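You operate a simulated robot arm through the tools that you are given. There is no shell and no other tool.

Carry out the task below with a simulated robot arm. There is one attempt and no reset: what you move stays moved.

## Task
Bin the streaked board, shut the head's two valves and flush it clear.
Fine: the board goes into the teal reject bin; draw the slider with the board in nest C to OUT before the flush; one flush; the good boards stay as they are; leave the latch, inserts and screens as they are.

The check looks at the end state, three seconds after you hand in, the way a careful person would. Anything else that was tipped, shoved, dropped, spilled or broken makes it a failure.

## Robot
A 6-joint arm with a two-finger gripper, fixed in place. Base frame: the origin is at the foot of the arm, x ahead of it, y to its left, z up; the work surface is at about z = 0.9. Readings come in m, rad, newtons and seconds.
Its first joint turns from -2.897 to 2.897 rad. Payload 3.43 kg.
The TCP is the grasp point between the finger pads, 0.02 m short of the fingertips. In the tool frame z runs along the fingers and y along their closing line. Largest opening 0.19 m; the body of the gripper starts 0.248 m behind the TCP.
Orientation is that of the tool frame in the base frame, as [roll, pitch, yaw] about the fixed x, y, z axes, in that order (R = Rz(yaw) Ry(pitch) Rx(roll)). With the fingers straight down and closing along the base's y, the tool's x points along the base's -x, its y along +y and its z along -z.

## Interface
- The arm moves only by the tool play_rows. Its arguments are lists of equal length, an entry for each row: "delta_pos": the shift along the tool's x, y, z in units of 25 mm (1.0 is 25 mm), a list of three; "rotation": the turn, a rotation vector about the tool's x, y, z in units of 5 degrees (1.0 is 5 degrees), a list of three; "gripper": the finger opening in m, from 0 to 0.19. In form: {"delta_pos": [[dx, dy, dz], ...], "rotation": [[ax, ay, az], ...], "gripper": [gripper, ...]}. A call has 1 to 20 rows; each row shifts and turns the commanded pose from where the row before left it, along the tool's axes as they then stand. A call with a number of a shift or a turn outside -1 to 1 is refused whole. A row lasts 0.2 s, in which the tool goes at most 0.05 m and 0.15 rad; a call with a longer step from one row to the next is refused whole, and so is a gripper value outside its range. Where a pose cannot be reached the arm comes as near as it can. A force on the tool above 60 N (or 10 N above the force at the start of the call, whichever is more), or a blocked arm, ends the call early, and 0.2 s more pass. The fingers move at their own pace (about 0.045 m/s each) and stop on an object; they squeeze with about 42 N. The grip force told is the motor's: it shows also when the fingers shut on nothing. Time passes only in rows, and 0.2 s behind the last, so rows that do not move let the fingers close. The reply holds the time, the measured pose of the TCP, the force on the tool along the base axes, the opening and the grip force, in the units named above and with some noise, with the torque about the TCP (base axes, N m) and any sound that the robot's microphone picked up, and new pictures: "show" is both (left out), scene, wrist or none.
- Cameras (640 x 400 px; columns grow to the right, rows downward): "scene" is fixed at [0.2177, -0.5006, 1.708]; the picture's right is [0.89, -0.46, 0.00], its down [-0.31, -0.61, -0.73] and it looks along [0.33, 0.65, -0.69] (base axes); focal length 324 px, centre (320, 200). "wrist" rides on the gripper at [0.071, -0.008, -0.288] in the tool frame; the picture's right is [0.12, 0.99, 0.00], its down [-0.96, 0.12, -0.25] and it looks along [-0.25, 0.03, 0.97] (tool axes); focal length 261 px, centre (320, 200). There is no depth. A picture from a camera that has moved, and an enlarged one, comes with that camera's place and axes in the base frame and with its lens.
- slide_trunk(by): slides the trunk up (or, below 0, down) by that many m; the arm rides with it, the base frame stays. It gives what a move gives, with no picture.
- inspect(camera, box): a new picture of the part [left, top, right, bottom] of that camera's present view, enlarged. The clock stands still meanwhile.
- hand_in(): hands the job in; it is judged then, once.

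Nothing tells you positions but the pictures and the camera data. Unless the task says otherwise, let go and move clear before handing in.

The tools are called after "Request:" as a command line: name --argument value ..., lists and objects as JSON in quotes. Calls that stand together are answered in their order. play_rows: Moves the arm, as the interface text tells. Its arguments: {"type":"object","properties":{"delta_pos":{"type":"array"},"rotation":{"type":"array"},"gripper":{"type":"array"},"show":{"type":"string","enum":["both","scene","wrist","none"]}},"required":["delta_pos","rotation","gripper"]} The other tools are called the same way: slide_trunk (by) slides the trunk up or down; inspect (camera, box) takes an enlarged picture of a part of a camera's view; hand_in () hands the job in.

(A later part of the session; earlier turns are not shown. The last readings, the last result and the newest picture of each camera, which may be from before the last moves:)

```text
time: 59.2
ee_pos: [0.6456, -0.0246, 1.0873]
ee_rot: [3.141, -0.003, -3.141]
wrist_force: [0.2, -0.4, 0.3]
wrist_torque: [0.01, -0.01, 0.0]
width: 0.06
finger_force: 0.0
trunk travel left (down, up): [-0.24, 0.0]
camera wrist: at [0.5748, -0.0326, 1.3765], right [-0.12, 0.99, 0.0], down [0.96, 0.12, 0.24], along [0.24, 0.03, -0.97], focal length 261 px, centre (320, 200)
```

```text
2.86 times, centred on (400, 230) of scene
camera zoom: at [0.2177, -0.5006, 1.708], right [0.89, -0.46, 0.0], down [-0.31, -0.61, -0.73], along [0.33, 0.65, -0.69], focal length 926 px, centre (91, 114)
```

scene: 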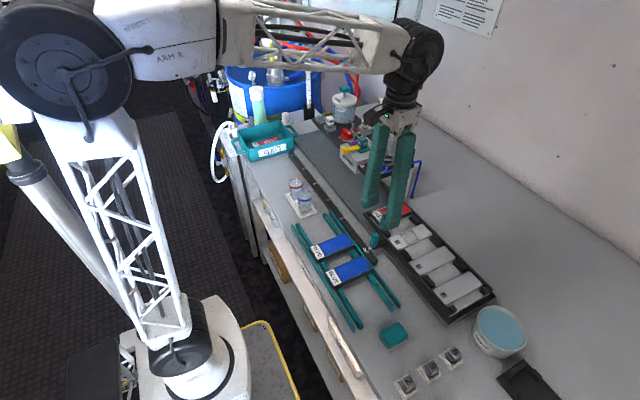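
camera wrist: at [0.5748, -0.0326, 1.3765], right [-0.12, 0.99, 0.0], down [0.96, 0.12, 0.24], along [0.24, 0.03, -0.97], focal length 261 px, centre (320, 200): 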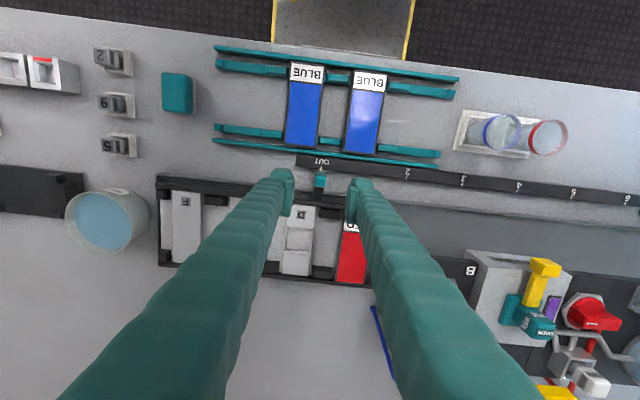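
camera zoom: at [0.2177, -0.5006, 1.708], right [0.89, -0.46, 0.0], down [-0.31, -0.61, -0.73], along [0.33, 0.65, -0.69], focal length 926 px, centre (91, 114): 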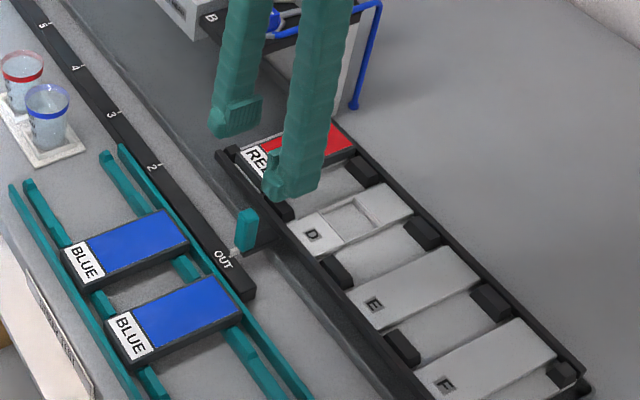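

The slider now sits at OUT with the pointer on the tick, and the RED board in nest C is clear of the head. Now back over the blue valve at height.

Request:
play_rows --delta_pos '[[0, 0, -0.9], [0, 0, -0.95], [0, 0, -0.95], [0, 0, -0.95], [0, 0, -0.95], [0, 0, -0.95], [0, 0, -0.85], [-0.6, 0.88, 0], [-0.6, 0.88, 0], [-0.6, 0.88, 0], [-0.6, 0.88, 0], [-0.6, 0.88, 0], [-0.6, 0.88, 0], [-0.6, 0.88, 0], [-0.56, 0.84, 0]]' --rotation '[[0, 0, 0], [0, 0, 0], [0, 0, 0], [0, 0, 0], [0, 0, 0], [0, 0, 0], [0, 0, 0], [0, 0, 0], [0, 0, 0], [0, 0, 0], [0, 0, 0], [0, 0, 0], [0, 0, 0], [0, 0, 0], [0, 0, 0]]' --gripper '[0.06, 0.06, 0.06, 0.06, 0.06, 0.06, 0.06, 0.06, 0.06, 0.06, 0.06, 0.06, 0.06, 0.06, 0.06]' --show "none"

Request:
play_rows --delta_pos '[[0, 0, 0], [0, 0, 0], [0, 0, 0], [0, 0, 0], [0, 0, 0], [0, 0, 0], [0, 0, 0], [0, 0, 0], [0, 0, 0], [0, 0, 0], [0, 0, 0], [0, 0, 0], [0, 0, 0], [0, 0, 0], [0, 0, 0], [0, 0, 0], [0, 0, 0], [0, 0, 0], [0, 0, 0]]' --rotation '[[0, 0, 1], [0, 0, 1], [0, 0, 1], [0, 0, 1], [0, 0, 1], [0, 0, 1], [0, 0, 1], [0, 0, 1], [0, 0, 1], [0, 0, 1], [0, 0, 1], [0, 0, 1], [0, 0, 1], [0, 0, 1], [0, 0, 1], [0, 0, 1], [0, 0, 1], [0, 0, 1], [0, 0, 0]]' --gripper '[0.05, 0.05, 0.05, 0.05, 0.05, 0.05, 0.05, 0.05, 0.05, 0.05, 0.05, 0.05, 0.05, 0.05, 0.05, 0.05, 0.05, 0.05, 0.05]' --show "both"

Request:
inspect --camera "wrist" --box '[260, 120, 380, 220]'

```text
time: 62.4
ee_pos: [0.7639, 0.148, 1.2498]
ee_rot: [3.139, -0.002, 3.141]
wrist_force: [-1.0, -0.1, 0.6]
wrist_torque: [0.1, -0.05, 0.01]
width: 0.0602
finger_force: 0.1
trunk travel left (down, up): [-0.24, 0.0]
```

```text
time: 66.4
ee_pos: [0.7642, 0.1491, 1.2508]
ee_rot: [-3.14, -0.002, 1.571]
wrist_force: [-0.3, 0.2, -1.2]
wrist_torque: [-0.01, 0.01, 0.0]
width: 0.05
finger_force: 0.1
trunk travel left (down, up): [-0.24, 0.0]
camera wrist: at [0.7559, 0.2209, 1.5393], right [0.99, 0.12, 0.0], down [0.12, -0.96, 0.25], along [0.03, -0.24, -0.97], focal length 261 px, centre (320, 200)
```

scene: 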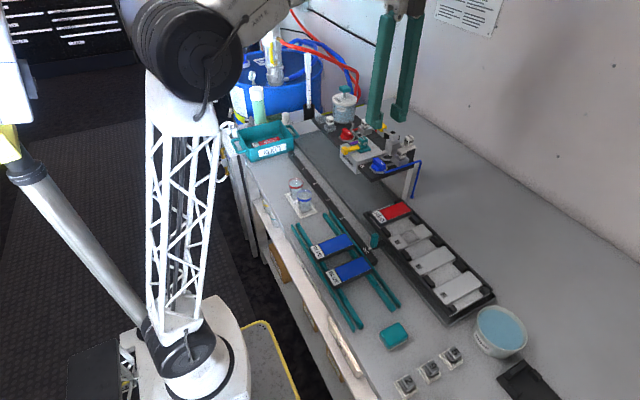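
wrist: 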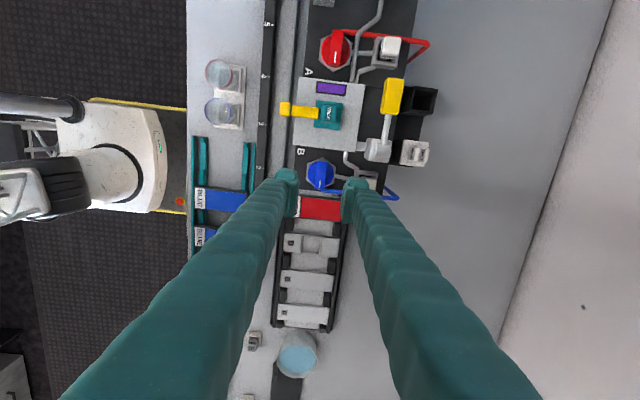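

```text
4.00 times, centred on (320, 170) of wrist
camera zoom: at [0.7559, 0.2209, 1.5393], right [0.99, 0.12, 0.0], down [0.12, -0.96, 0.25], along [0.03, -0.24, -0.97], focal length 1043 px, centre (320, 320)
```

zoom: 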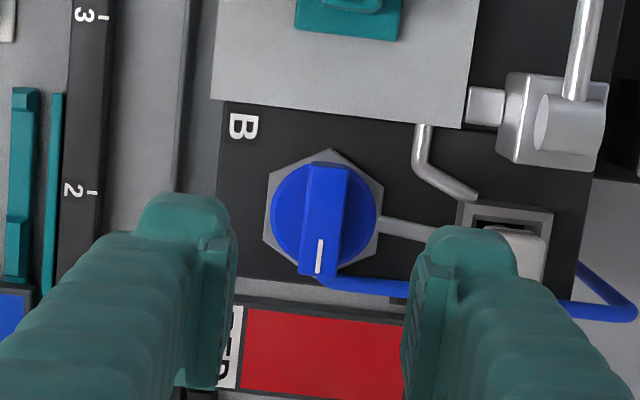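

The wrist is turned and the blue bar is centred between the fingers, still at its starting angle. I'll descend, grip it, and turn it counter-clockwise while watching the torque.

Request:
play_rows --delta_pos '[[0.04, 0, 0.8], [0, 0, 0.9], [0, 0, 0.9], [0, 0, 0.9], [0, 0, 0.9], [0, 0, 0.8], [0, 0, 0.6], [0, 0, 0.37], [0, 0, 0], [0, 0, 0], [0, 0, 0], [0, 0, 0], [0, 0, 0]]' --rotation '[[0, 0, 0], [0, 0, 0], [0, 0, 0], [0, 0, 0], [0, 0, 0], [0, 0, 0], [0, 0, 0], [0, 0, 0], [0, 0, 0], [0, 0, 0], [0, 0, 0], [0, 0, 0], [0, 0, 0]]' --gripper '[0.05, 0.05, 0.05, 0.05, 0.05, 0.05, 0.05, 0.05, 0.05, 0.01, 0.01, 0.01, 0.01]' --show "wrist"

Request:
inspect --camera "wrist" --box '[260, 120, 380, 220]'

```text
time: 69.2
ee_pos: [0.7644, 0.1504, 1.0975]
ee_rot: [-3.141, -0.002, 1.57]
wrist_force: [22.8, 0.6, 17.1]
wrist_torque: [-0.04, -0.25, -0.01]
width: 0.0165
finger_force: 44.5
trunk travel left (down, up): [-0.24, 0.0]
camera wrist: at [0.7559, 0.2218, 1.3854], right [0.99, 0.12, 0.0], down [0.12, -0.96, 0.25], along [0.03, -0.24, -0.97], focal length 261 px, centre (320, 200)
```

wrist: 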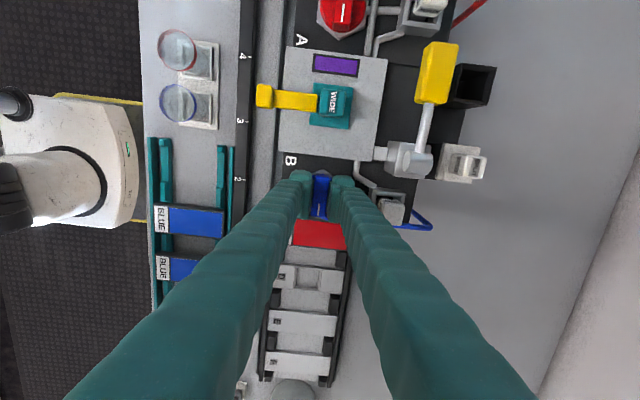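

```text
4.00 times, centred on (320, 170) of wrist
camera zoom: at [0.7559, 0.2218, 1.3854], right [0.99, 0.12, 0.0], down [0.12, -0.96, 0.25], along [0.03, -0.24, -0.97], focal length 1043 px, centre (320, 320)
```

zoom: 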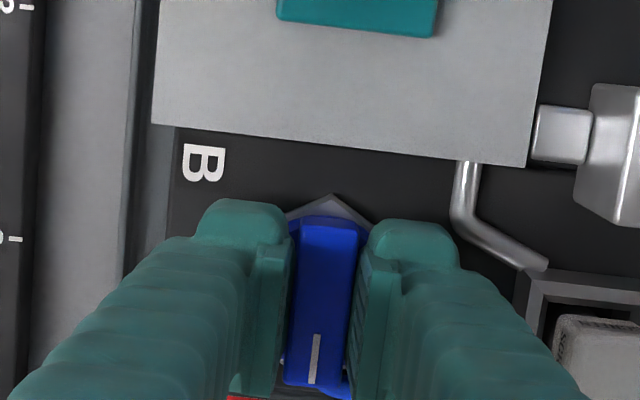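

Gripped. I'll turn counter-clockwise 45° first and read the torque and the window.

Request:
play_rows --delta_pos '[[0, 0, 0], [0, 0, 0], [0, 0, 0], [0, 0, 0], [0, 0, 0], [0, 0, 0], [0, 0, 0], [0, 0, 0], [0, 0, 0]]' --rotation '[[0, 0, -1], [0, 0, -1], [0, 0, -1], [0, 0, -1], [0, 0, -1], [0, 0, -1], [0, 0, -1], [0, 0, -1], [0, 0, -1]]' --gripper '[0.01, 0.01, 0.01, 0.01, 0.01, 0.01, 0.01, 0.01, 0.01]' --show "both"

Request:
inspect --camera "wrist" --box '[220, 30, 440, 220]'

Request:
inspect --camera "scene" --box '[340, 110, 430, 180]'

```text
time: 71.2
ee_pos: [0.7652, 0.1505, 1.0966]
ee_rot: [3.141, -0.001, 2.357]
wrist_force: [37.6, 6.1, 28.5]
wrist_torque: [0.12, -0.24, 0.0]
width: 0.0163
finger_force: 45.4
trunk travel left (down, up): [-0.24, 0.0]
camera wrist: at [0.7089, 0.1951, 1.3853], right [0.62, 0.79, 0.0], down [0.76, -0.6, 0.25], along [0.19, -0.15, -0.97], focal length 261 px, centre (320, 200)
```

scene: 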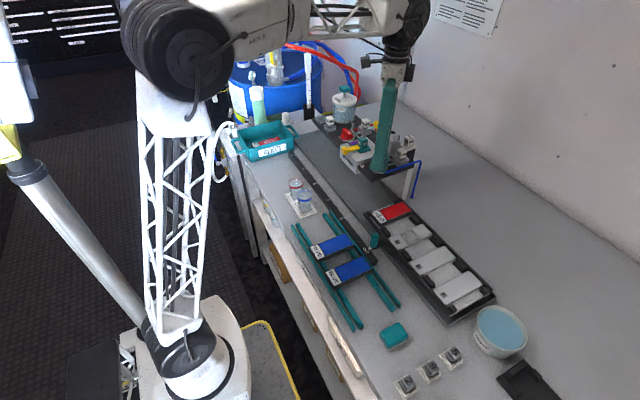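
wrist: 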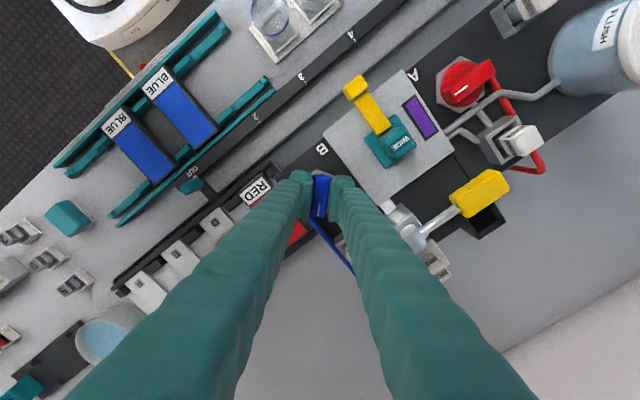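

```text
2.11 times, centred on (330, 125) of wrist
camera zoom: at [0.7089, 0.1951, 1.3853], right [0.62, 0.79, 0.0], down [0.76, -0.6, 0.25], along [0.19, -0.15, -0.97], focal length 549 px, centre (299, 358)
```

zoom: 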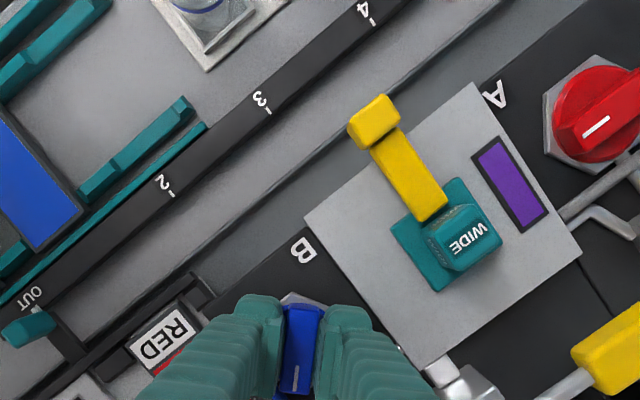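

```text
5.71 times, centred on (385, 145) of scene
camera zoom: at [0.2177, -0.5006, 1.708], right [0.89, -0.46, 0.0], down [-0.31, -0.61, -0.73], along [0.33, 0.65, -0.69], focal length 1853 px, centre (-51, 514)
```

zoom: 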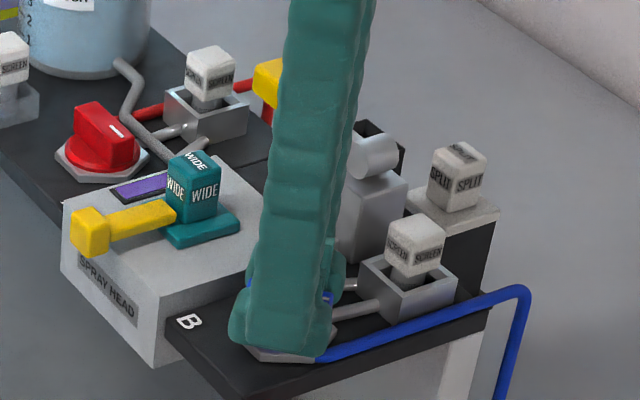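

The bar follows freely through 45°. I'll go on turning in smaller chunks, watching the load.

Request:
play_rows --delta_pos '[[0, 0, -0.04], [0, 0, 0], [0, 0, 0], [0, 0, 0], [0, 0, 0]]' --rotation '[[0, 0, -0.9], [0, 0, -0.9], [0, 0, -0.9], [0, 0, -0.9], [0, 0, -0.9]]' --gripper '[0.01, 0.01, 0.01, 0.01, 0.01]' --show "none"

Request:
play_rows --delta_pos '[[0, 0, 0], [0, 0, 0], [0, 0, 0]]' --rotation '[[0, 0, -0.9], [0, 0, -0.9], [0, 0, -0.9]]' --gripper '[0.01, 0.01, 0.01]' --show "wrist"

Request:
inspect --camera "wrist" --box '[240, 120, 440, 260]'

```text
time: 72.4
ee_pos: [0.7647, 0.1506, 1.0959]
ee_rot: [3.141, -0.003, 2.75]
wrist_force: [33.8, 5.1, 9.2]
wrist_torque: [-0.03, -0.42, -0.02]
width: 0.0163
finger_force: 45.1
trunk travel left (down, up): [-0.24, 0.0]
```

```text
time: 73.2
ee_pos: [0.7641, 0.15, 1.0966]
ee_rot: [-3.141, -0.005, 2.986]
wrist_force: [29.3, 1.0, -0.3]
wrist_torque: [-0.12, -0.64, 0.02]
width: 0.0162
finger_force: 45.0
trunk travel left (down, up): [-0.24, 0.0]
camera wrist: at [0.6945, 0.1542, 1.3855], right [0.04, 1.0, 0.0], down [0.97, -0.04, 0.24], along [0.24, -0.01, -0.97], focal length 261 px, centre (320, 200)
```

wrist: 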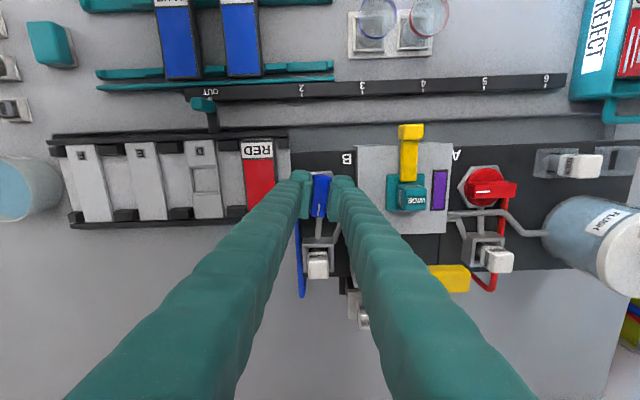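

```text
2.86 times, centred on (340, 190) of wrist
camera zoom: at [0.6945, 0.1542, 1.3855], right [0.04, 1.0, 0.0], down [0.97, -0.04, 0.24], along [0.24, -0.01, -0.97], focal length 745 px, centre (263, 229)
```

zoom: 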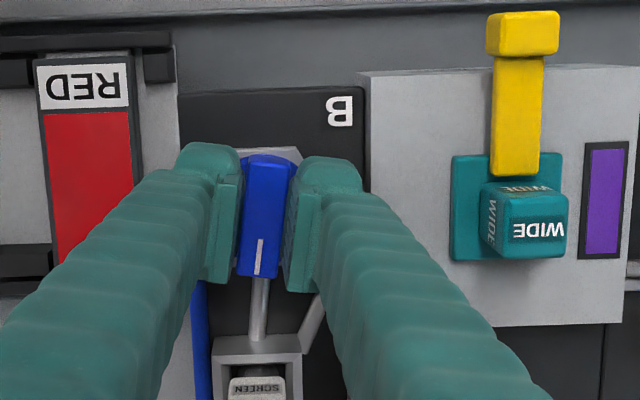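

At about 81° of turn the bar points at the outlet pipe, with still no torque and the window purple. I'll continue gently to find where the counter-clockwise stop is.

Request:
play_rows --delta_pos '[[0, 0, 0], [0, 0, 0]]' --rotation '[[0, 0, -0.9], [0, 0, -0.9]]' --gripper '[0.01, 0.01]' --show "none"

Request:
play_rows --delta_pos '[[0, 0, 0]]' --rotation '[[0, 0, -0.7]]' --gripper '[0.01]' --show "wrist"

Request:
inspect --camera "wrist" --box '[240, 120, 440, 260]'

```text
time: 73.8
ee_pos: [0.765, 0.1499, 1.0974]
ee_rot: [3.139, -0.004, -3.139]
wrist_force: [25.7, -1.4, -9.5]
wrist_torque: [-0.04, -0.41, -0.02]
width: 0.0163
finger_force: 45.1
trunk travel left (down, up): [-0.24, 0.0]
```

```text
time: 74.2
ee_pos: [0.7651, 0.1503, 1.0982]
ee_rot: [3.14, -0.004, -3.08]
wrist_force: [21.9, -0.9, -13.1]
wrist_torque: [-0.02, -0.06, -1.31]
width: 0.0167
finger_force: 44.7
trunk travel left (down, up): [-0.24, 0.0]
camera wrist: at [0.6953, 0.1388, 1.3857], right [-0.18, 0.98, 0.0], down [0.95, 0.17, 0.24], along [0.24, 0.05, -0.97], focal length 261 px, centre (320, 200)
```

wrist: 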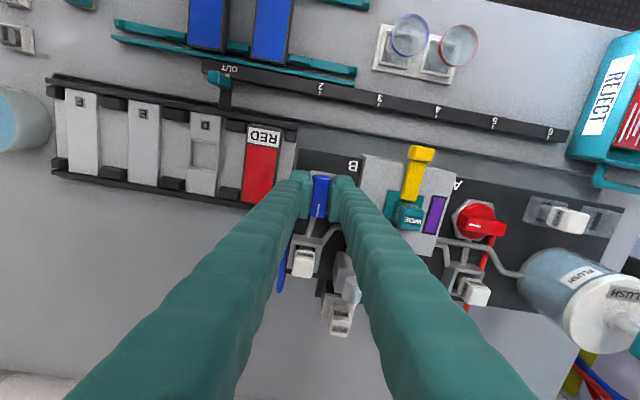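

```text
2.86 times, centred on (340, 190) of wrist
camera zoom: at [0.6953, 0.1388, 1.3857], right [-0.18, 0.98, 0.0], down [0.95, 0.17, 0.24], along [0.24, 0.05, -0.97], focal length 745 px, centre (263, 229)
```

zoom: 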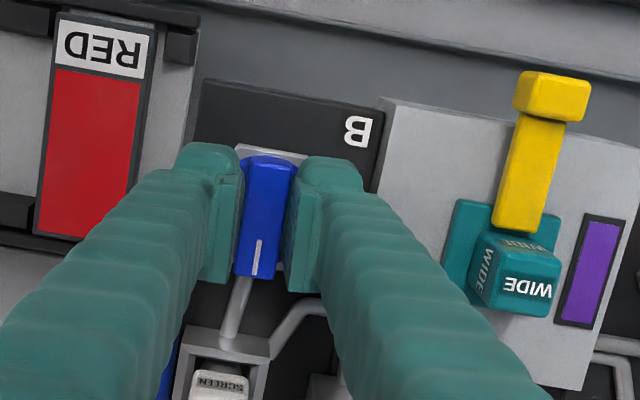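

The stop is at exactly 90° (torque appears just beyond it), so the blue valve has a quarter-turn range. I'll ease back off the stop, let go, rise and study the head closely before deciding which end is shut.

Request:
play_rows --delta_pos '[[0, 0, 0], [0, 0, 0], [0, 0, 0], [0, 0, 0], [0, 0, -0.4], [0, 0, -0.8], [0, 0, -1], [0, 0, -1], [0, 0, -1], [0, 0, -1], [0, 0, -1]]' --rotation '[[0, 0, 0.7], [0, 0, 0], [0, 0, 0], [0, 0, 0], [0, 0, 0], [0, 0, 0], [0, 0, 0], [0, 0, 0], [0, 0, 0], [0, 0, 0], [0, 0, 0]]' --gripper '[0.01, 0.045, 0.045, 0.045, 0.045, 0.045, 0.045, 0.045, 0.045, 0.045, 0.045]' --show "both"

Request:
inspect --camera "scene" --box '[370, 145, 420, 180]'

Request:
inspect --camera "wrist" --box '[280, 140, 360, 230]'

Request:
inspect --camera "wrist" --box '[360, 130, 460, 260]'

```text
time: 76.6
ee_pos: [0.7635, 0.1513, 1.2527]
ee_rot: [3.139, -0.004, -3.141]
wrist_force: [-0.4, 0.6, 0.0]
wrist_torque: [0.02, 0.02, -0.01]
width: 0.045
finger_force: 0.0
trunk travel left (down, up): [-0.24, 0.0]
camera wrist: at [0.6939, 0.1442, 1.5413], right [-0.12, 0.99, 0.0], down [0.96, 0.12, 0.24], along [0.24, 0.03, -0.97], focal length 261 px, centre (320, 200)
```

scene: 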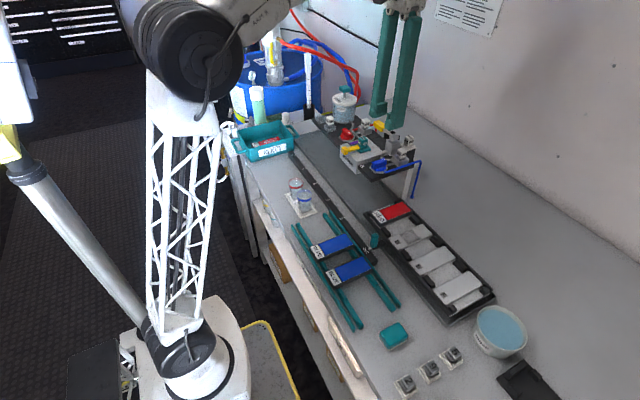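
wrist: 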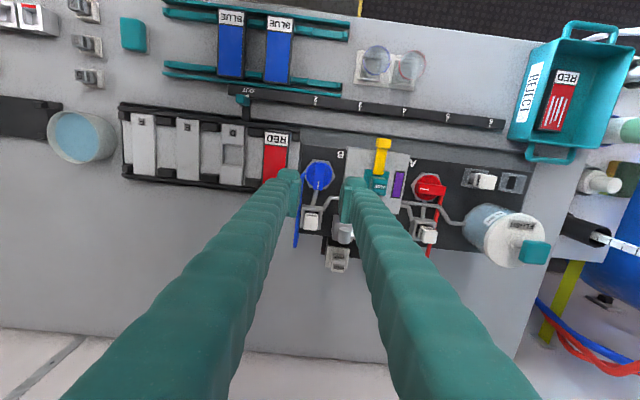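

```text
11.43 times, centred on (395, 162) of scene
camera zoom: at [0.2177, -0.5006, 1.708], right [0.89, -0.46, 0.0], down [-0.31, -0.61, -0.73], along [0.33, 0.65, -0.69], focal length 3706 px, centre (-537, 629)
```

zoom: 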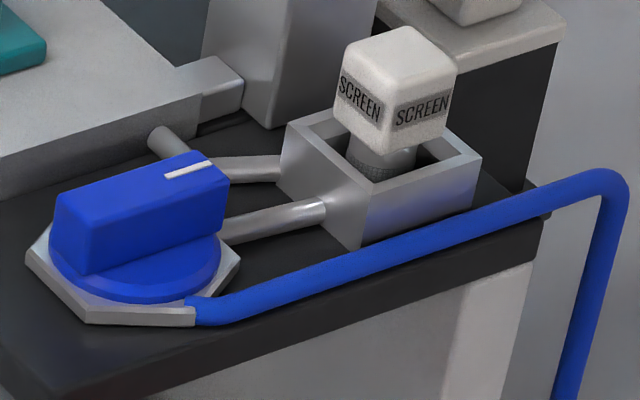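

```text
4.44 times, centred on (320, 185) of wrist
camera zoom: at [0.6939, 0.1442, 1.5413], right [-0.12, 0.99, 0.0], down [0.96, 0.12, 0.24], along [0.24, 0.03, -0.97], focal length 1158 px, centre (320, 267)
```

zoom: 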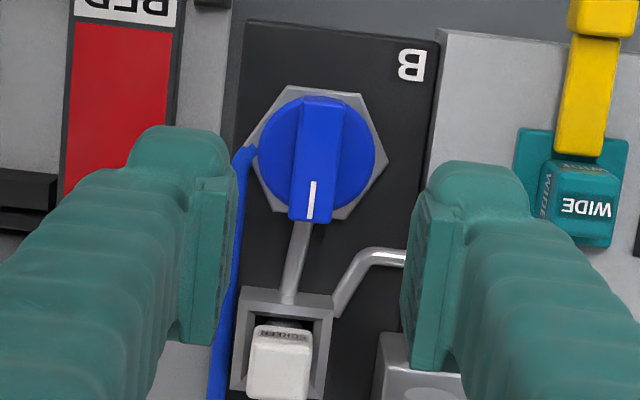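

```text
3.08 times, centred on (410, 195) of wrist
camera zoom: at [0.6939, 0.1442, 1.5413], right [-0.12, 0.99, 0.0], down [0.96, 0.12, 0.24], along [0.24, 0.03, -0.97], focal length 802 px, centre (43, 215)
```

zoom: 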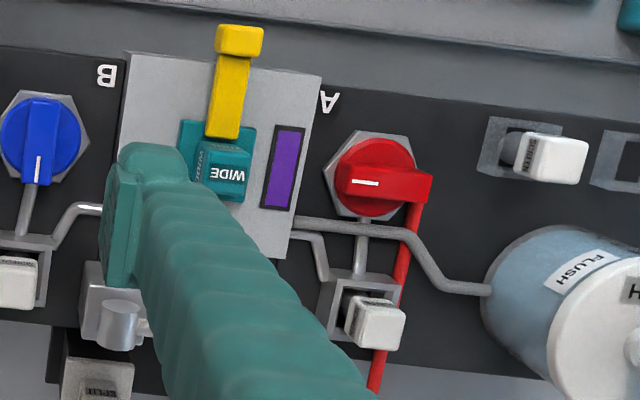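

Blue is at the end of its quarter turn: mark away from the front, seated at its stop. The task calls for shutting them and from their starting side they can only turn this way, so this end is the shut one; the red valve gets the same. Moving over red now and turning the wrist to close along x.

Request:
play_rows --delta_pos '[[-0.02, 0.9, 0], [-0.02, 0.9, 0], [0, 0.9, 0], [0, 0.9, 0], [0, 0.9, 0], [0, 0.9, 0], [0, 0.9, 0], [0, 0.9, 0], [0, 0.85, 0]]' --rotation '[[0, 0, 0], [0, 0, 0], [0, 0, 0], [0, 0, 0], [0, 0, 0], [0, 0, 0], [0, 0, 0], [0, 0, 0], [0, 0, 0]]' --gripper '[0.045, 0.045, 0.045, 0.045, 0.045, 0.045, 0.045, 0.045, 0.045]' --show "none"

Request:
play_rows --delta_pos '[[0, 0, 0], [0, 0, 0], [0, 0, 0], [0, 0, 0], [0, 0, 0], [0, 0, 0], [0, 0, 0], [0, 0, 0], [0, 0, 0], [0, 0, 0], [0, 0, 0], [0, 0, 0], [0, 0, 0], [0, 0, 0], [0, 0, 0], [0, 0, 0], [0, 0, 0], [0, 0, 0], [0, 0, 0]]' --rotation '[[0, 0, 1], [0, 0, 1], [0, 0, 1], [0, 0, 1], [0, 0, 1], [0, 0, 1], [0, 0, 1], [0, 0, 1], [0, 0, 1], [0, 0, 1], [0, 0, 1], [0, 0, 1], [0, 0, 1], [0, 0, 1], [0, 0, 1], [0, 0, 1], [0, 0, 1], [0, 0, 1], [0, 0, 0]]' --gripper '[0.045, 0.045, 0.045, 0.045, 0.045, 0.045, 0.045, 0.045, 0.045, 0.045, 0.045, 0.045, 0.045, 0.045, 0.045, 0.045, 0.045, 0.045, 0.045]' --show "both"

Request:
inspect --camera "wrist" --box '[270, 120, 370, 210]'

Request:
inspect --camera "scene" --box '[330, 110, 390, 160]'

```text
time: 78.6
ee_pos: [0.7657, 0.3497, 1.2523]
ee_rot: [3.14, -0.004, 3.141]
wrist_force: [0.2, -0.8, 0.7]
wrist_torque: [0.09, 0.01, 0.03]
width: 0.045
finger_force: 0.0
trunk travel left (down, up): [-0.24, 0.0]
```

```text
time: 82.6
ee_pos: [0.7652, 0.3507, 1.2523]
ee_rot: [-3.141, 0.0, 1.571]
wrist_force: [0.2, 0.6, -0.4]
wrist_torque: [0.0, -0.02, 0.0]
width: 0.0449
finger_force: 0.0
trunk travel left (down, up): [-0.24, 0.0]
camera wrist: at [0.757, 0.4228, 1.5411], right [0.99, 0.12, 0.0], down [0.12, -0.96, 0.25], along [0.03, -0.24, -0.97], focal length 261 px, centre (320, 200)
```

scene: 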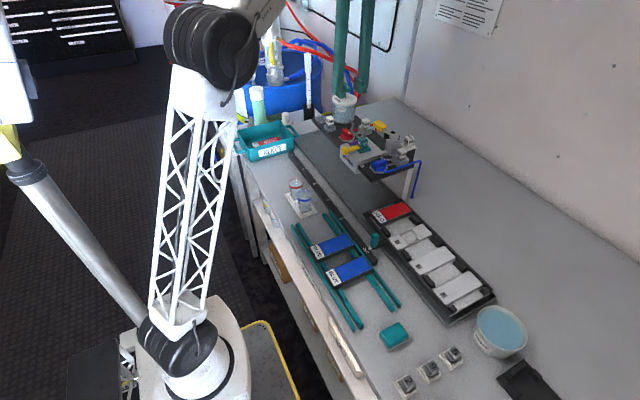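
wrist: 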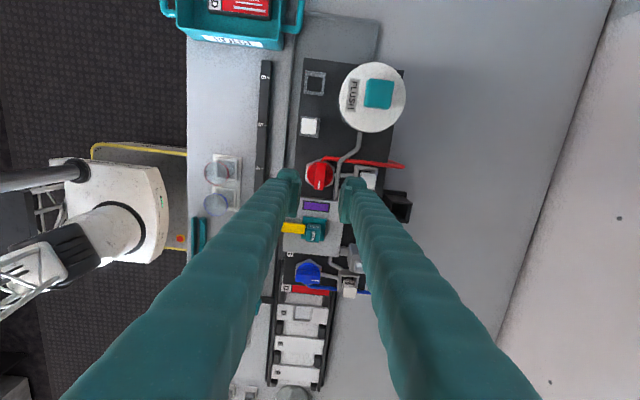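

```text
4.44 times, centred on (320, 165) of wrist
camera zoom: at [0.757, 0.4228, 1.5411], right [0.99, 0.12, 0.0], down [0.12, -0.96, 0.25], along [0.03, -0.24, -0.97], focal length 1158 px, centre (320, 356)
```

zoom: 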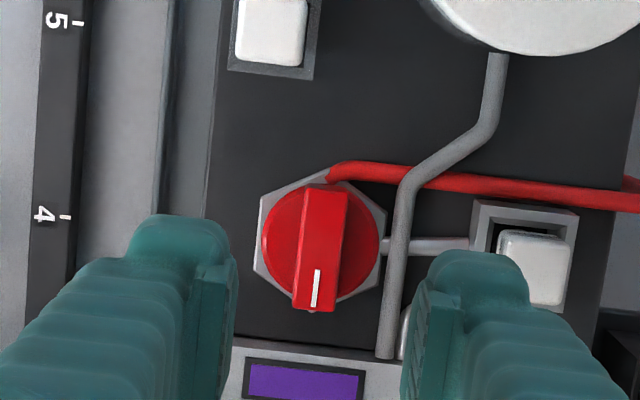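

```text
8.00 times, centred on (360, 135) of scene
camera zoom: at [0.2177, -0.5006, 1.708], right [0.89, -0.46, 0.0], down [-0.31, -0.61, -0.73], along [0.33, 0.65, -0.69], focal length 2594 px, centre (0, 720)
```

zoom: 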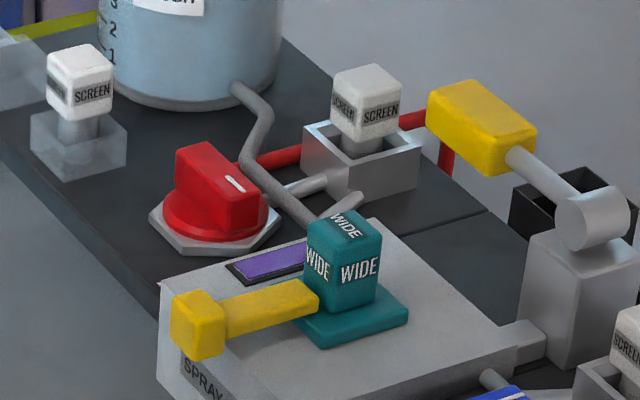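

The red bar is centred between the fingers; its axis is at about (0.7647, 0.3525). I'll come down to tips at about 1.083, just above the flush pipe, with a narrow opening, and check before closing.

Request:
play_rows --delta_pos '[[0.07, 0, 0.8], [0, 0, 0.9], [0, 0, 0.9], [0, 0, 0.9], [0, 0, 0.9], [0, 0, 0.7], [0, 0, 0.5], [0, 0, 0.3], [0, 0, 0]]' --rotation '[[0, 0, 0], [0, 0, 0], [0, 0, 0], [0, 0, 0], [0, 0, 0], [0, 0, 0], [0, 0, 0], [0, 0, 0], [0, 0, 0]]' --gripper '[0.03, 0.03, 0.03, 0.03, 0.03, 0.03, 0.03, 0.03, 0.03]' --show "both"

Request:
inspect --camera "wrist" --box '[270, 130, 370, 220]'

Request:
inspect --camera "scene" --box '[330, 110, 390, 160]'

```text
time: 84.6
ee_pos: [0.7653, 0.3523, 1.1042]
ee_rot: [-3.14, -0.001, 1.57]
wrist_force: [-0.7, -0.5, 0.2]
wrist_torque: [0.0, 0.01, 0.06]
width: 0.0301
finger_force: 0.1
trunk travel left (down, up): [-0.24, 0.0]
camera wrist: at [0.7565, 0.4248, 1.3933], right [0.99, 0.12, 0.0], down [0.12, -0.96, 0.25], along [0.03, -0.24, -0.97], focal length 261 px, centre (320, 200)
```

scene: 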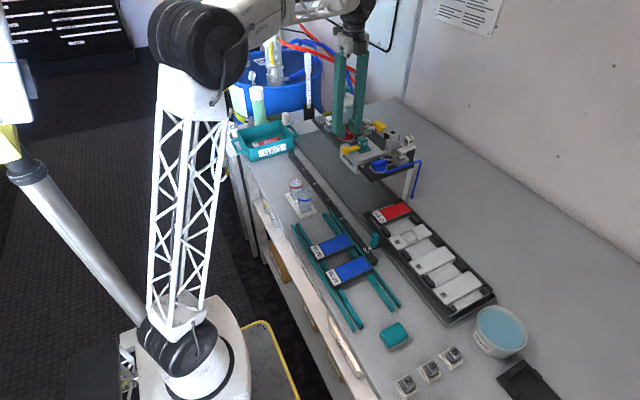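
wrist: 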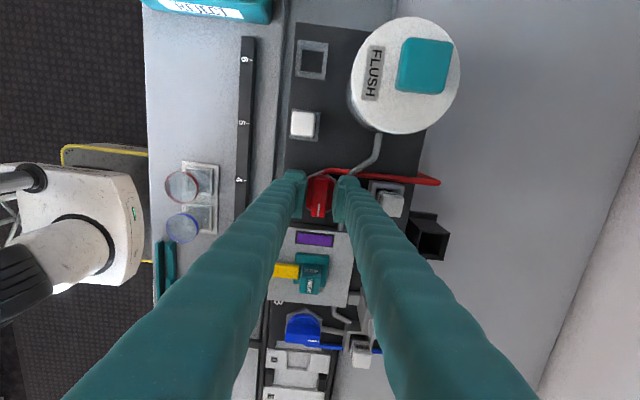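

```text
4.44 times, centred on (320, 175) of wrist
camera zoom: at [0.7565, 0.4248, 1.3933], right [0.99, 0.12, 0.0], down [0.12, -0.96, 0.25], along [0.03, -0.24, -0.97], focal length 1158 px, centre (320, 311)
```

zoom: 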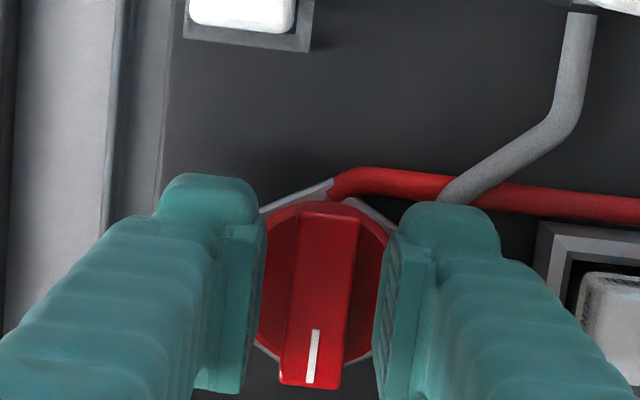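

```text
8.00 times, centred on (360, 135) of scene
camera zoom: at [0.2177, -0.5006, 1.708], right [0.89, -0.46, 0.0], down [-0.31, -0.61, -0.73], along [0.33, 0.65, -0.69], focal length 2594 px, centre (0, 720)
```

zoom: 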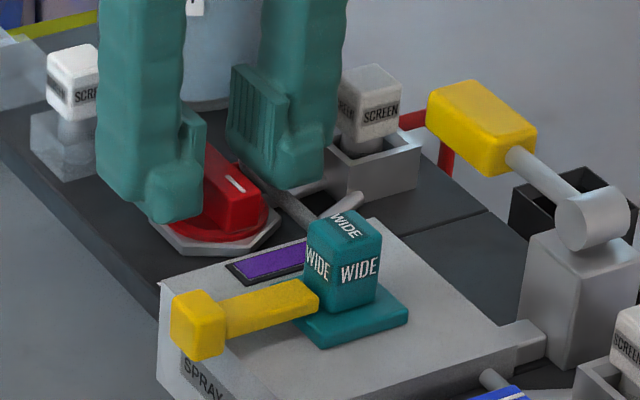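

The fingers sit on both sides of the red bar above the pipe. I'll close and check the grip.

Request:
play_rows --delta_pos '[[0, 0, 0], [0, 0, 0], [0, 0, 0]]' --rotation '[[0, 0, 0], [0, 0, 0], [0, 0, 0]]' --gripper '[0.01, 0.01, 0.01]' --show "none"

Request:
play_rows --delta_pos '[[0, 0, 0], [0, 0, 0], [0, 0, 0]]' --rotation '[[0, 0, -0.8], [0, 0, -0.8], [0, 0, -0.8]]' --gripper '[0.01, 0.01, 0.01]' --show "wrist"

Request:
inspect --camera "wrist" --box '[270, 130, 370, 220]'

```text
time: 85.4
ee_pos: [0.7648, 0.3528, 1.1046]
ee_rot: [-3.141, -0.003, 1.571]
wrist_force: [1.4, 0.5, -1.6]
wrist_torque: [0.0, -0.02, -0.03]
width: 0.0161
finger_force: 44.9
trunk travel left (down, up): [-0.24, 0.0]
```

```text
time: 86.2
ee_pos: [0.7643, 0.3529, 1.106]
ee_rot: [-3.138, -0.002, 1.78]
wrist_force: [-2.1, -3.4, -10.1]
wrist_torque: [-0.18, 0.0, -0.01]
width: 0.0158
finger_force: 45.1
trunk travel left (down, up): [-0.24, 0.0]
camera wrist: at [0.742, 0.4217, 1.3934], right [0.95, 0.32, 0.0], down [0.31, -0.92, 0.25], along [0.08, -0.23, -0.97], focal length 261 px, centre (320, 200)
```

wrist: 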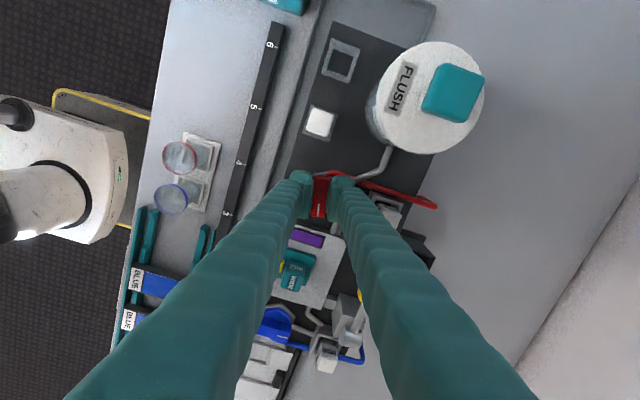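

```text
4.44 times, centred on (320, 175) of wrist
camera zoom: at [0.742, 0.4217, 1.3934], right [0.95, 0.32, 0.0], down [0.31, -0.92, 0.25], along [0.08, -0.23, -0.97], focal length 1158 px, centre (320, 311)
```

zoom: 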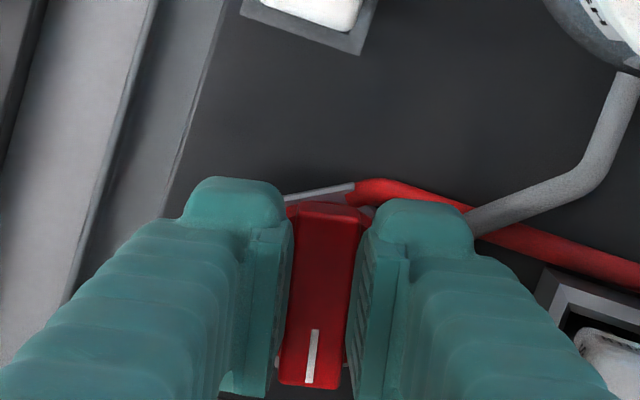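

The red bar turns with the gripper, no torque. Continuing in chunks.

Request:
play_rows --delta_pos '[[0, 0, 0], [0, 0, 0], [0, 0, 0], [0, 0, 0], [0, 0, 0], [0, 0, 0], [0, 0, 0]]' --rotation '[[0, 0, -0.9], [0, 0, -0.9], [0, 0, -0.9], [0, 0, -0.9], [0, 0, -0.9], [0, 0, -0.9], [0, 0, -0.9]]' --gripper '[0.01, 0.01, 0.01, 0.01, 0.01, 0.01, 0.01]' --show "none"

Request:
play_rows --delta_pos '[[0, 0, 0], [0, 0, 0], [0, 0, 0], [0, 0, 0]]' --rotation '[[0, 0, -0.9], [0, 0, -0.9], [0, 0, -0.9], [0, 0, -0.9]]' --gripper '[0.01, 0.01, 0.01, 0.01]' --show "wrist"

Request:
inspect --camera "wrist" --box '[240, 120, 440, 260]'

```text
time: 87.8
ee_pos: [0.7635, 0.3516, 1.1055]
ee_rot: [-3.139, -0.003, 2.331]
wrist_force: [-35.9, -14.8, -21.2]
wrist_torque: [-0.08, 0.35, -0.11]
width: 0.016
finger_force: 45.1
trunk travel left (down, up): [-0.24, 0.0]
```

```text
time: 88.8
ee_pos: [0.7664, 0.3512, 1.1032]
ee_rot: [-3.141, -0.002, 2.645]
wrist_force: [-1.7, -18.3, -0.7]
wrist_torque: [-0.16, -0.01, 0.02]
width: 0.0198
finger_force: 8.8
trunk travel left (down, up): [-0.24, 0.0]
camera wrist: at [0.7004, 0.3792, 1.392], right [0.37, 0.93, 0.0], down [0.9, -0.36, 0.24], along [0.23, -0.09, -0.97], focal length 261 px, centre (320, 200)
```

wrist: 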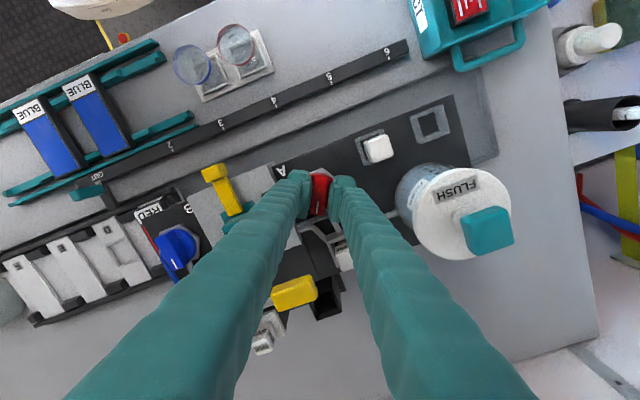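

```text
2.86 times, centred on (340, 190) of wrist
camera zoom: at [0.7004, 0.3792, 1.392], right [0.37, 0.93, 0.0], down [0.9, -0.36, 0.24], along [0.23, -0.09, -0.97], focal length 745 px, centre (263, 229)
```

zoom: 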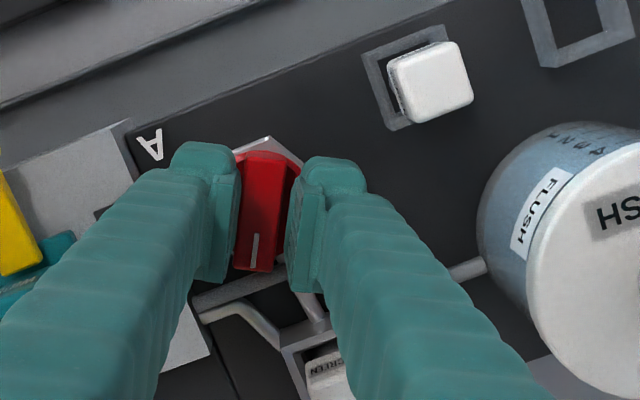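

The finger edge is rubbing the flush pipe at this mid-turn angle (side load, grip opened a little). Nearer the end of the turn the fingers clear it, so I'll back the tool 3 mm toward -x and up 1 mm, and look at the state before continuing.

Request:
play_rows --delta_pos '[[0.1, -0.05, -0.05], [0, 0, 0]]' --rotation '[[0, 0, 0], [0, 0, 0]]' --gripper '[0.01, 0.01]' --show "wrist"

Request:
inspect --camera "wrist" --box '[280, 150, 380, 240]'

Request:
inspect --camera "scene" --box '[330, 110, 390, 160]'

```text
time: 89.4
ee_pos: [0.7609, 0.3532, 1.105]
ee_rot: [-3.141, -0.004, 2.644]
wrist_force: [-5.6, -13.1, -1.4]
wrist_torque: [-0.08, 0.16, -0.09]
width: 0.0184
finger_force: 6.6
trunk travel left (down, up): [-0.24, 0.0]
camera wrist: at [0.6955, 0.3809, 1.3944], right [0.37, 0.93, 0.0], down [0.9, -0.36, 0.24], along [0.23, -0.09, -0.97], focal length 261 px, centre (320, 200)
```

wrist: 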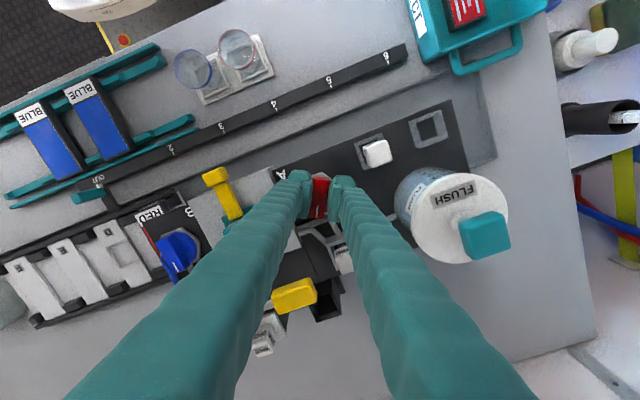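

```text
4.44 times, centred on (330, 195) of wrist
camera zoom: at [0.6955, 0.3809, 1.3944], right [0.37, 0.93, 0.0], down [0.9, -0.36, 0.24], along [0.23, -0.09, -0.97], focal length 1158 px, centre (276, 222)
```

zoom: 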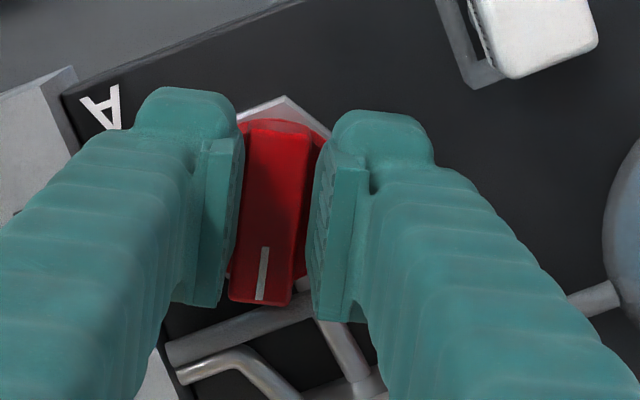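

```text
8.00 times, centred on (360, 135) of scene
camera zoom: at [0.2177, -0.5006, 1.708], right [0.89, -0.46, 0.0], down [-0.31, -0.61, -0.73], along [0.33, 0.65, -0.69], focal length 2594 px, centre (0, 720)
```

zoom: 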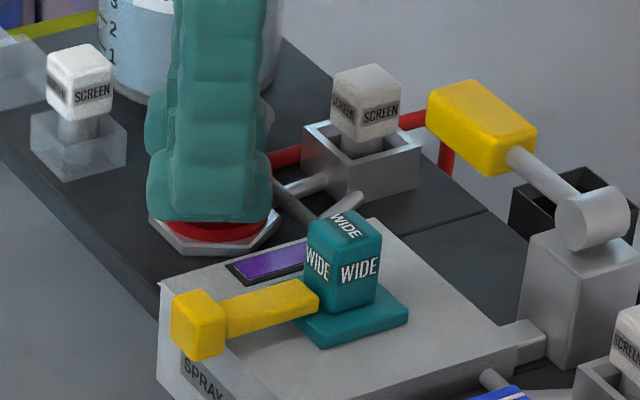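

Request:
play_rows --delta_pos '[[0, 0, 0], [0, 0, 0]]' --rotation '[[0, 0, -0.4], [0, 0, -0.4]]' --gripper '[0.01, 0.01]' --show "none"

```text
time: 90.0
ee_pos: [0.7607, 0.3521, 1.1079]
ee_rot: [-3.139, -0.003, 2.715]
wrist_force: [-9.3, -10.1, 0.3]
wrist_torque: [-0.13, 0.12, -0.1]
width: 0.0179
finger_force: 7.1
trunk travel left (down, up): [-0.24, 0.0]
```

Request:
play_rows --delta_pos '[[0, 0, 0]]' --rotation '[[0, 0, 0]]' --gripper '[0.01]' --show "wrist"

Request:
inspect --camera "wrist" --box '[280, 150, 380, 240]'

Request:
inspect --camera "scene" --box '[330, 110, 390, 160]'

```text
time: 90.4
ee_pos: [0.7611, 0.3536, 1.108]
ee_rot: [-3.141, -0.004, 2.714]
wrist_force: [-10.3, -9.1, 2.0]
wrist_torque: [-0.19, 0.11, -0.1]
width: 0.017
finger_force: 6.0
trunk travel left (down, up): [-0.24, 0.0]
camera wrist: at [0.6938, 0.3757, 1.3958], right [0.3, 0.95, 0.0], down [0.92, -0.29, 0.24], along [0.23, -0.07, -0.97], focal length 261 px, centre (320, 200)
```

wrist: 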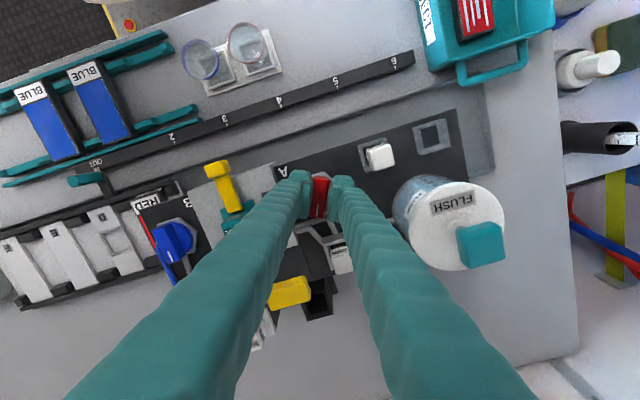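

```text
4.44 times, centred on (330, 195) of wrist
camera zoom: at [0.6938, 0.3757, 1.3958], right [0.3, 0.95, 0.0], down [0.92, -0.29, 0.24], along [0.23, -0.07, -0.97], focal length 1158 px, centre (276, 222)
```

zoom: 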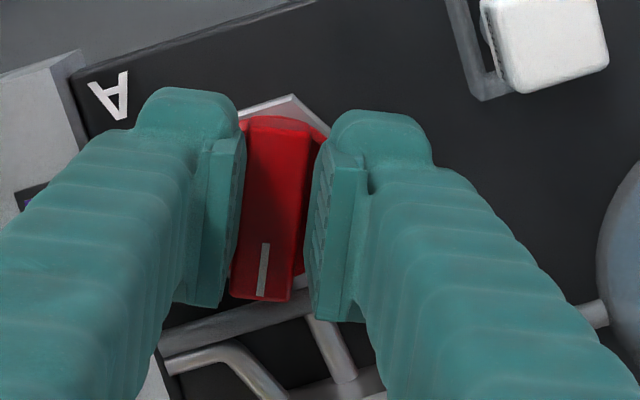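

```text
8.00 times, centred on (360, 135) of scene
camera zoom: at [0.2177, -0.5006, 1.708], right [0.89, -0.46, 0.0], down [-0.31, -0.61, -0.73], along [0.33, 0.65, -0.69], focal length 2594 px, centre (0, 720)
```

zoom: 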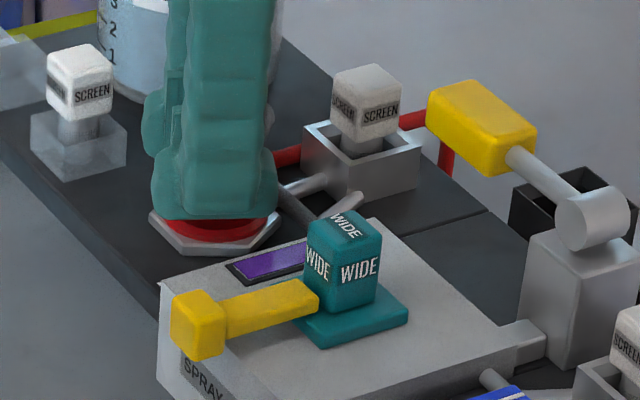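

The shallow grip is riding up off the bar's edge. With the bar now about 66° around, the fingers can fit deeper beside the pipe if I hold the bar slightly toward its front end, so I'll reopen a little, shift, lower 7 mm and regrip.

Request:
play_rows --delta_pos '[[0, 0, 0], [0, 0, 0], [0.1, 0.043, 0], [0, 0, 0]]' --rotation '[[0, 0, 0], [0, 0, 0], [0, 0, 0], [0, 0, 0]]' --gripper '[0.028, 0.028, 0.028, 0.028]' --show "wrist"

Request:
inspect --camera "wrist" --box '[280, 150, 380, 240]'

```text
time: 91.4
ee_pos: [0.7605, 0.3549, 1.1055]
ee_rot: [-3.141, -0.004, 2.716]
wrist_force: [0.4, -0.1, -0.1]
wrist_torque: [0.03, 0.0, -0.01]
width: 0.0279
finger_force: 0.1
trunk travel left (down, up): [-0.24, 0.0]
camera wrist: at [0.6933, 0.3775, 1.3953], right [0.3, 0.95, 0.0], down [0.92, -0.29, 0.24], along [0.23, -0.07, -0.97], focal length 261 px, centre (320, 200)
```

wrist: 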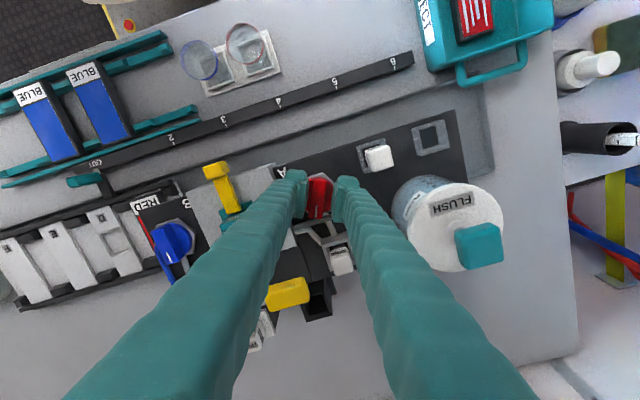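

```text
4.44 times, centred on (330, 195) of wrist
camera zoom: at [0.6933, 0.3775, 1.3953], right [0.3, 0.95, 0.0], down [0.92, -0.29, 0.24], along [0.23, -0.07, -0.97], focal length 1158 px, centre (276, 222)
```

zoom: 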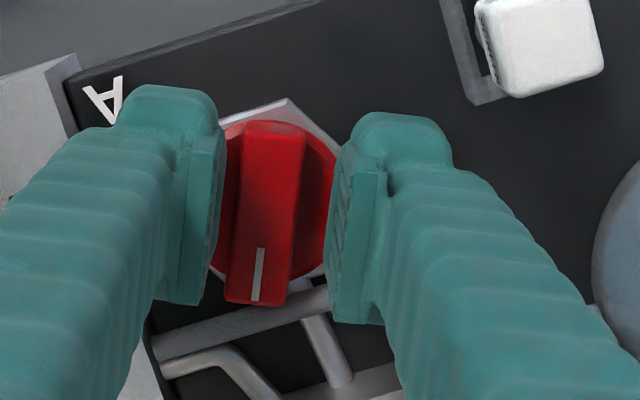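

The grip opened cleanly with the bar undisturbed. I'll shift 3 mm further along the bar toward its front end, narrow the opening, lower to the depth that worked on blue, and close.

Request:
play_rows --delta_pos '[[0.12, -0.06, 0], [0, 0, 0], [0, 0, 0.17], [0, 0, 0.17], [0, 0, 0]]' --rotation '[[0, 0, 0], [0, 0, 0], [0, 0, 0], [0, 0, 0], [0, 0, 0]]' --gripper '[0.024, 0.024, 0.024, 0.024, 0.024]' --show "wrist"

Request:
inspect --camera "wrist" --box '[280, 150, 380, 240]'

```text
time: 92.6
ee_pos: [0.7559, 0.3548, 1.0975]
ee_rot: [3.141, -0.004, 2.714]
wrist_force: [0.0, 0.2, -0.3]
wrist_torque: [0.03, -0.01, 0.0]
width: 0.0241
finger_force: 0.1
trunk travel left (down, up): [-0.24, 0.0]
camera wrist: at [0.6899, 0.3779, 1.387], right [0.3, 0.95, 0.0], down [0.92, -0.29, 0.24], along [0.23, -0.07, -0.97], focal length 261 px, centre (320, 200)
```

wrist: 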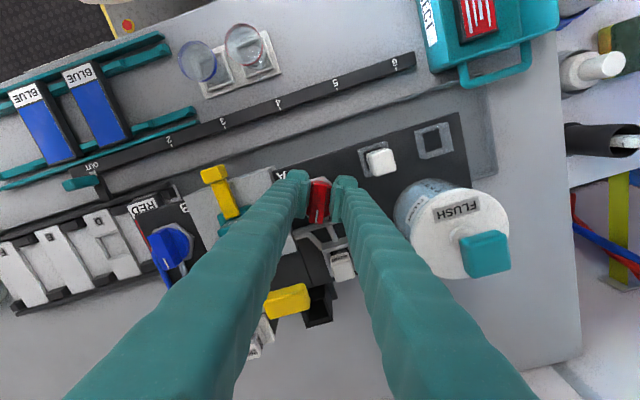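

```text
4.44 times, centred on (330, 195) of wrist
camera zoom: at [0.6899, 0.3779, 1.387], right [0.3, 0.95, 0.0], down [0.92, -0.29, 0.24], along [0.23, -0.07, -0.97], focal length 1158 px, centre (276, 222)
```

zoom: 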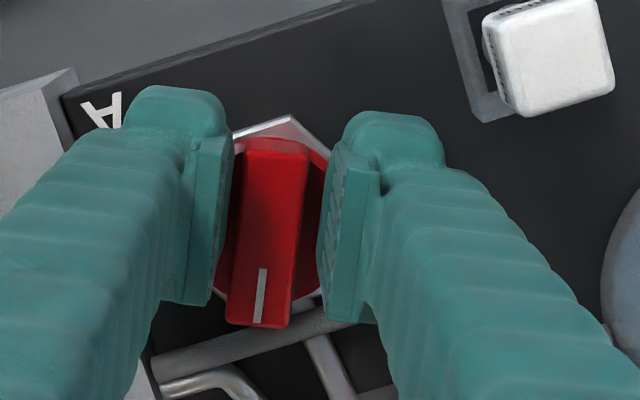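

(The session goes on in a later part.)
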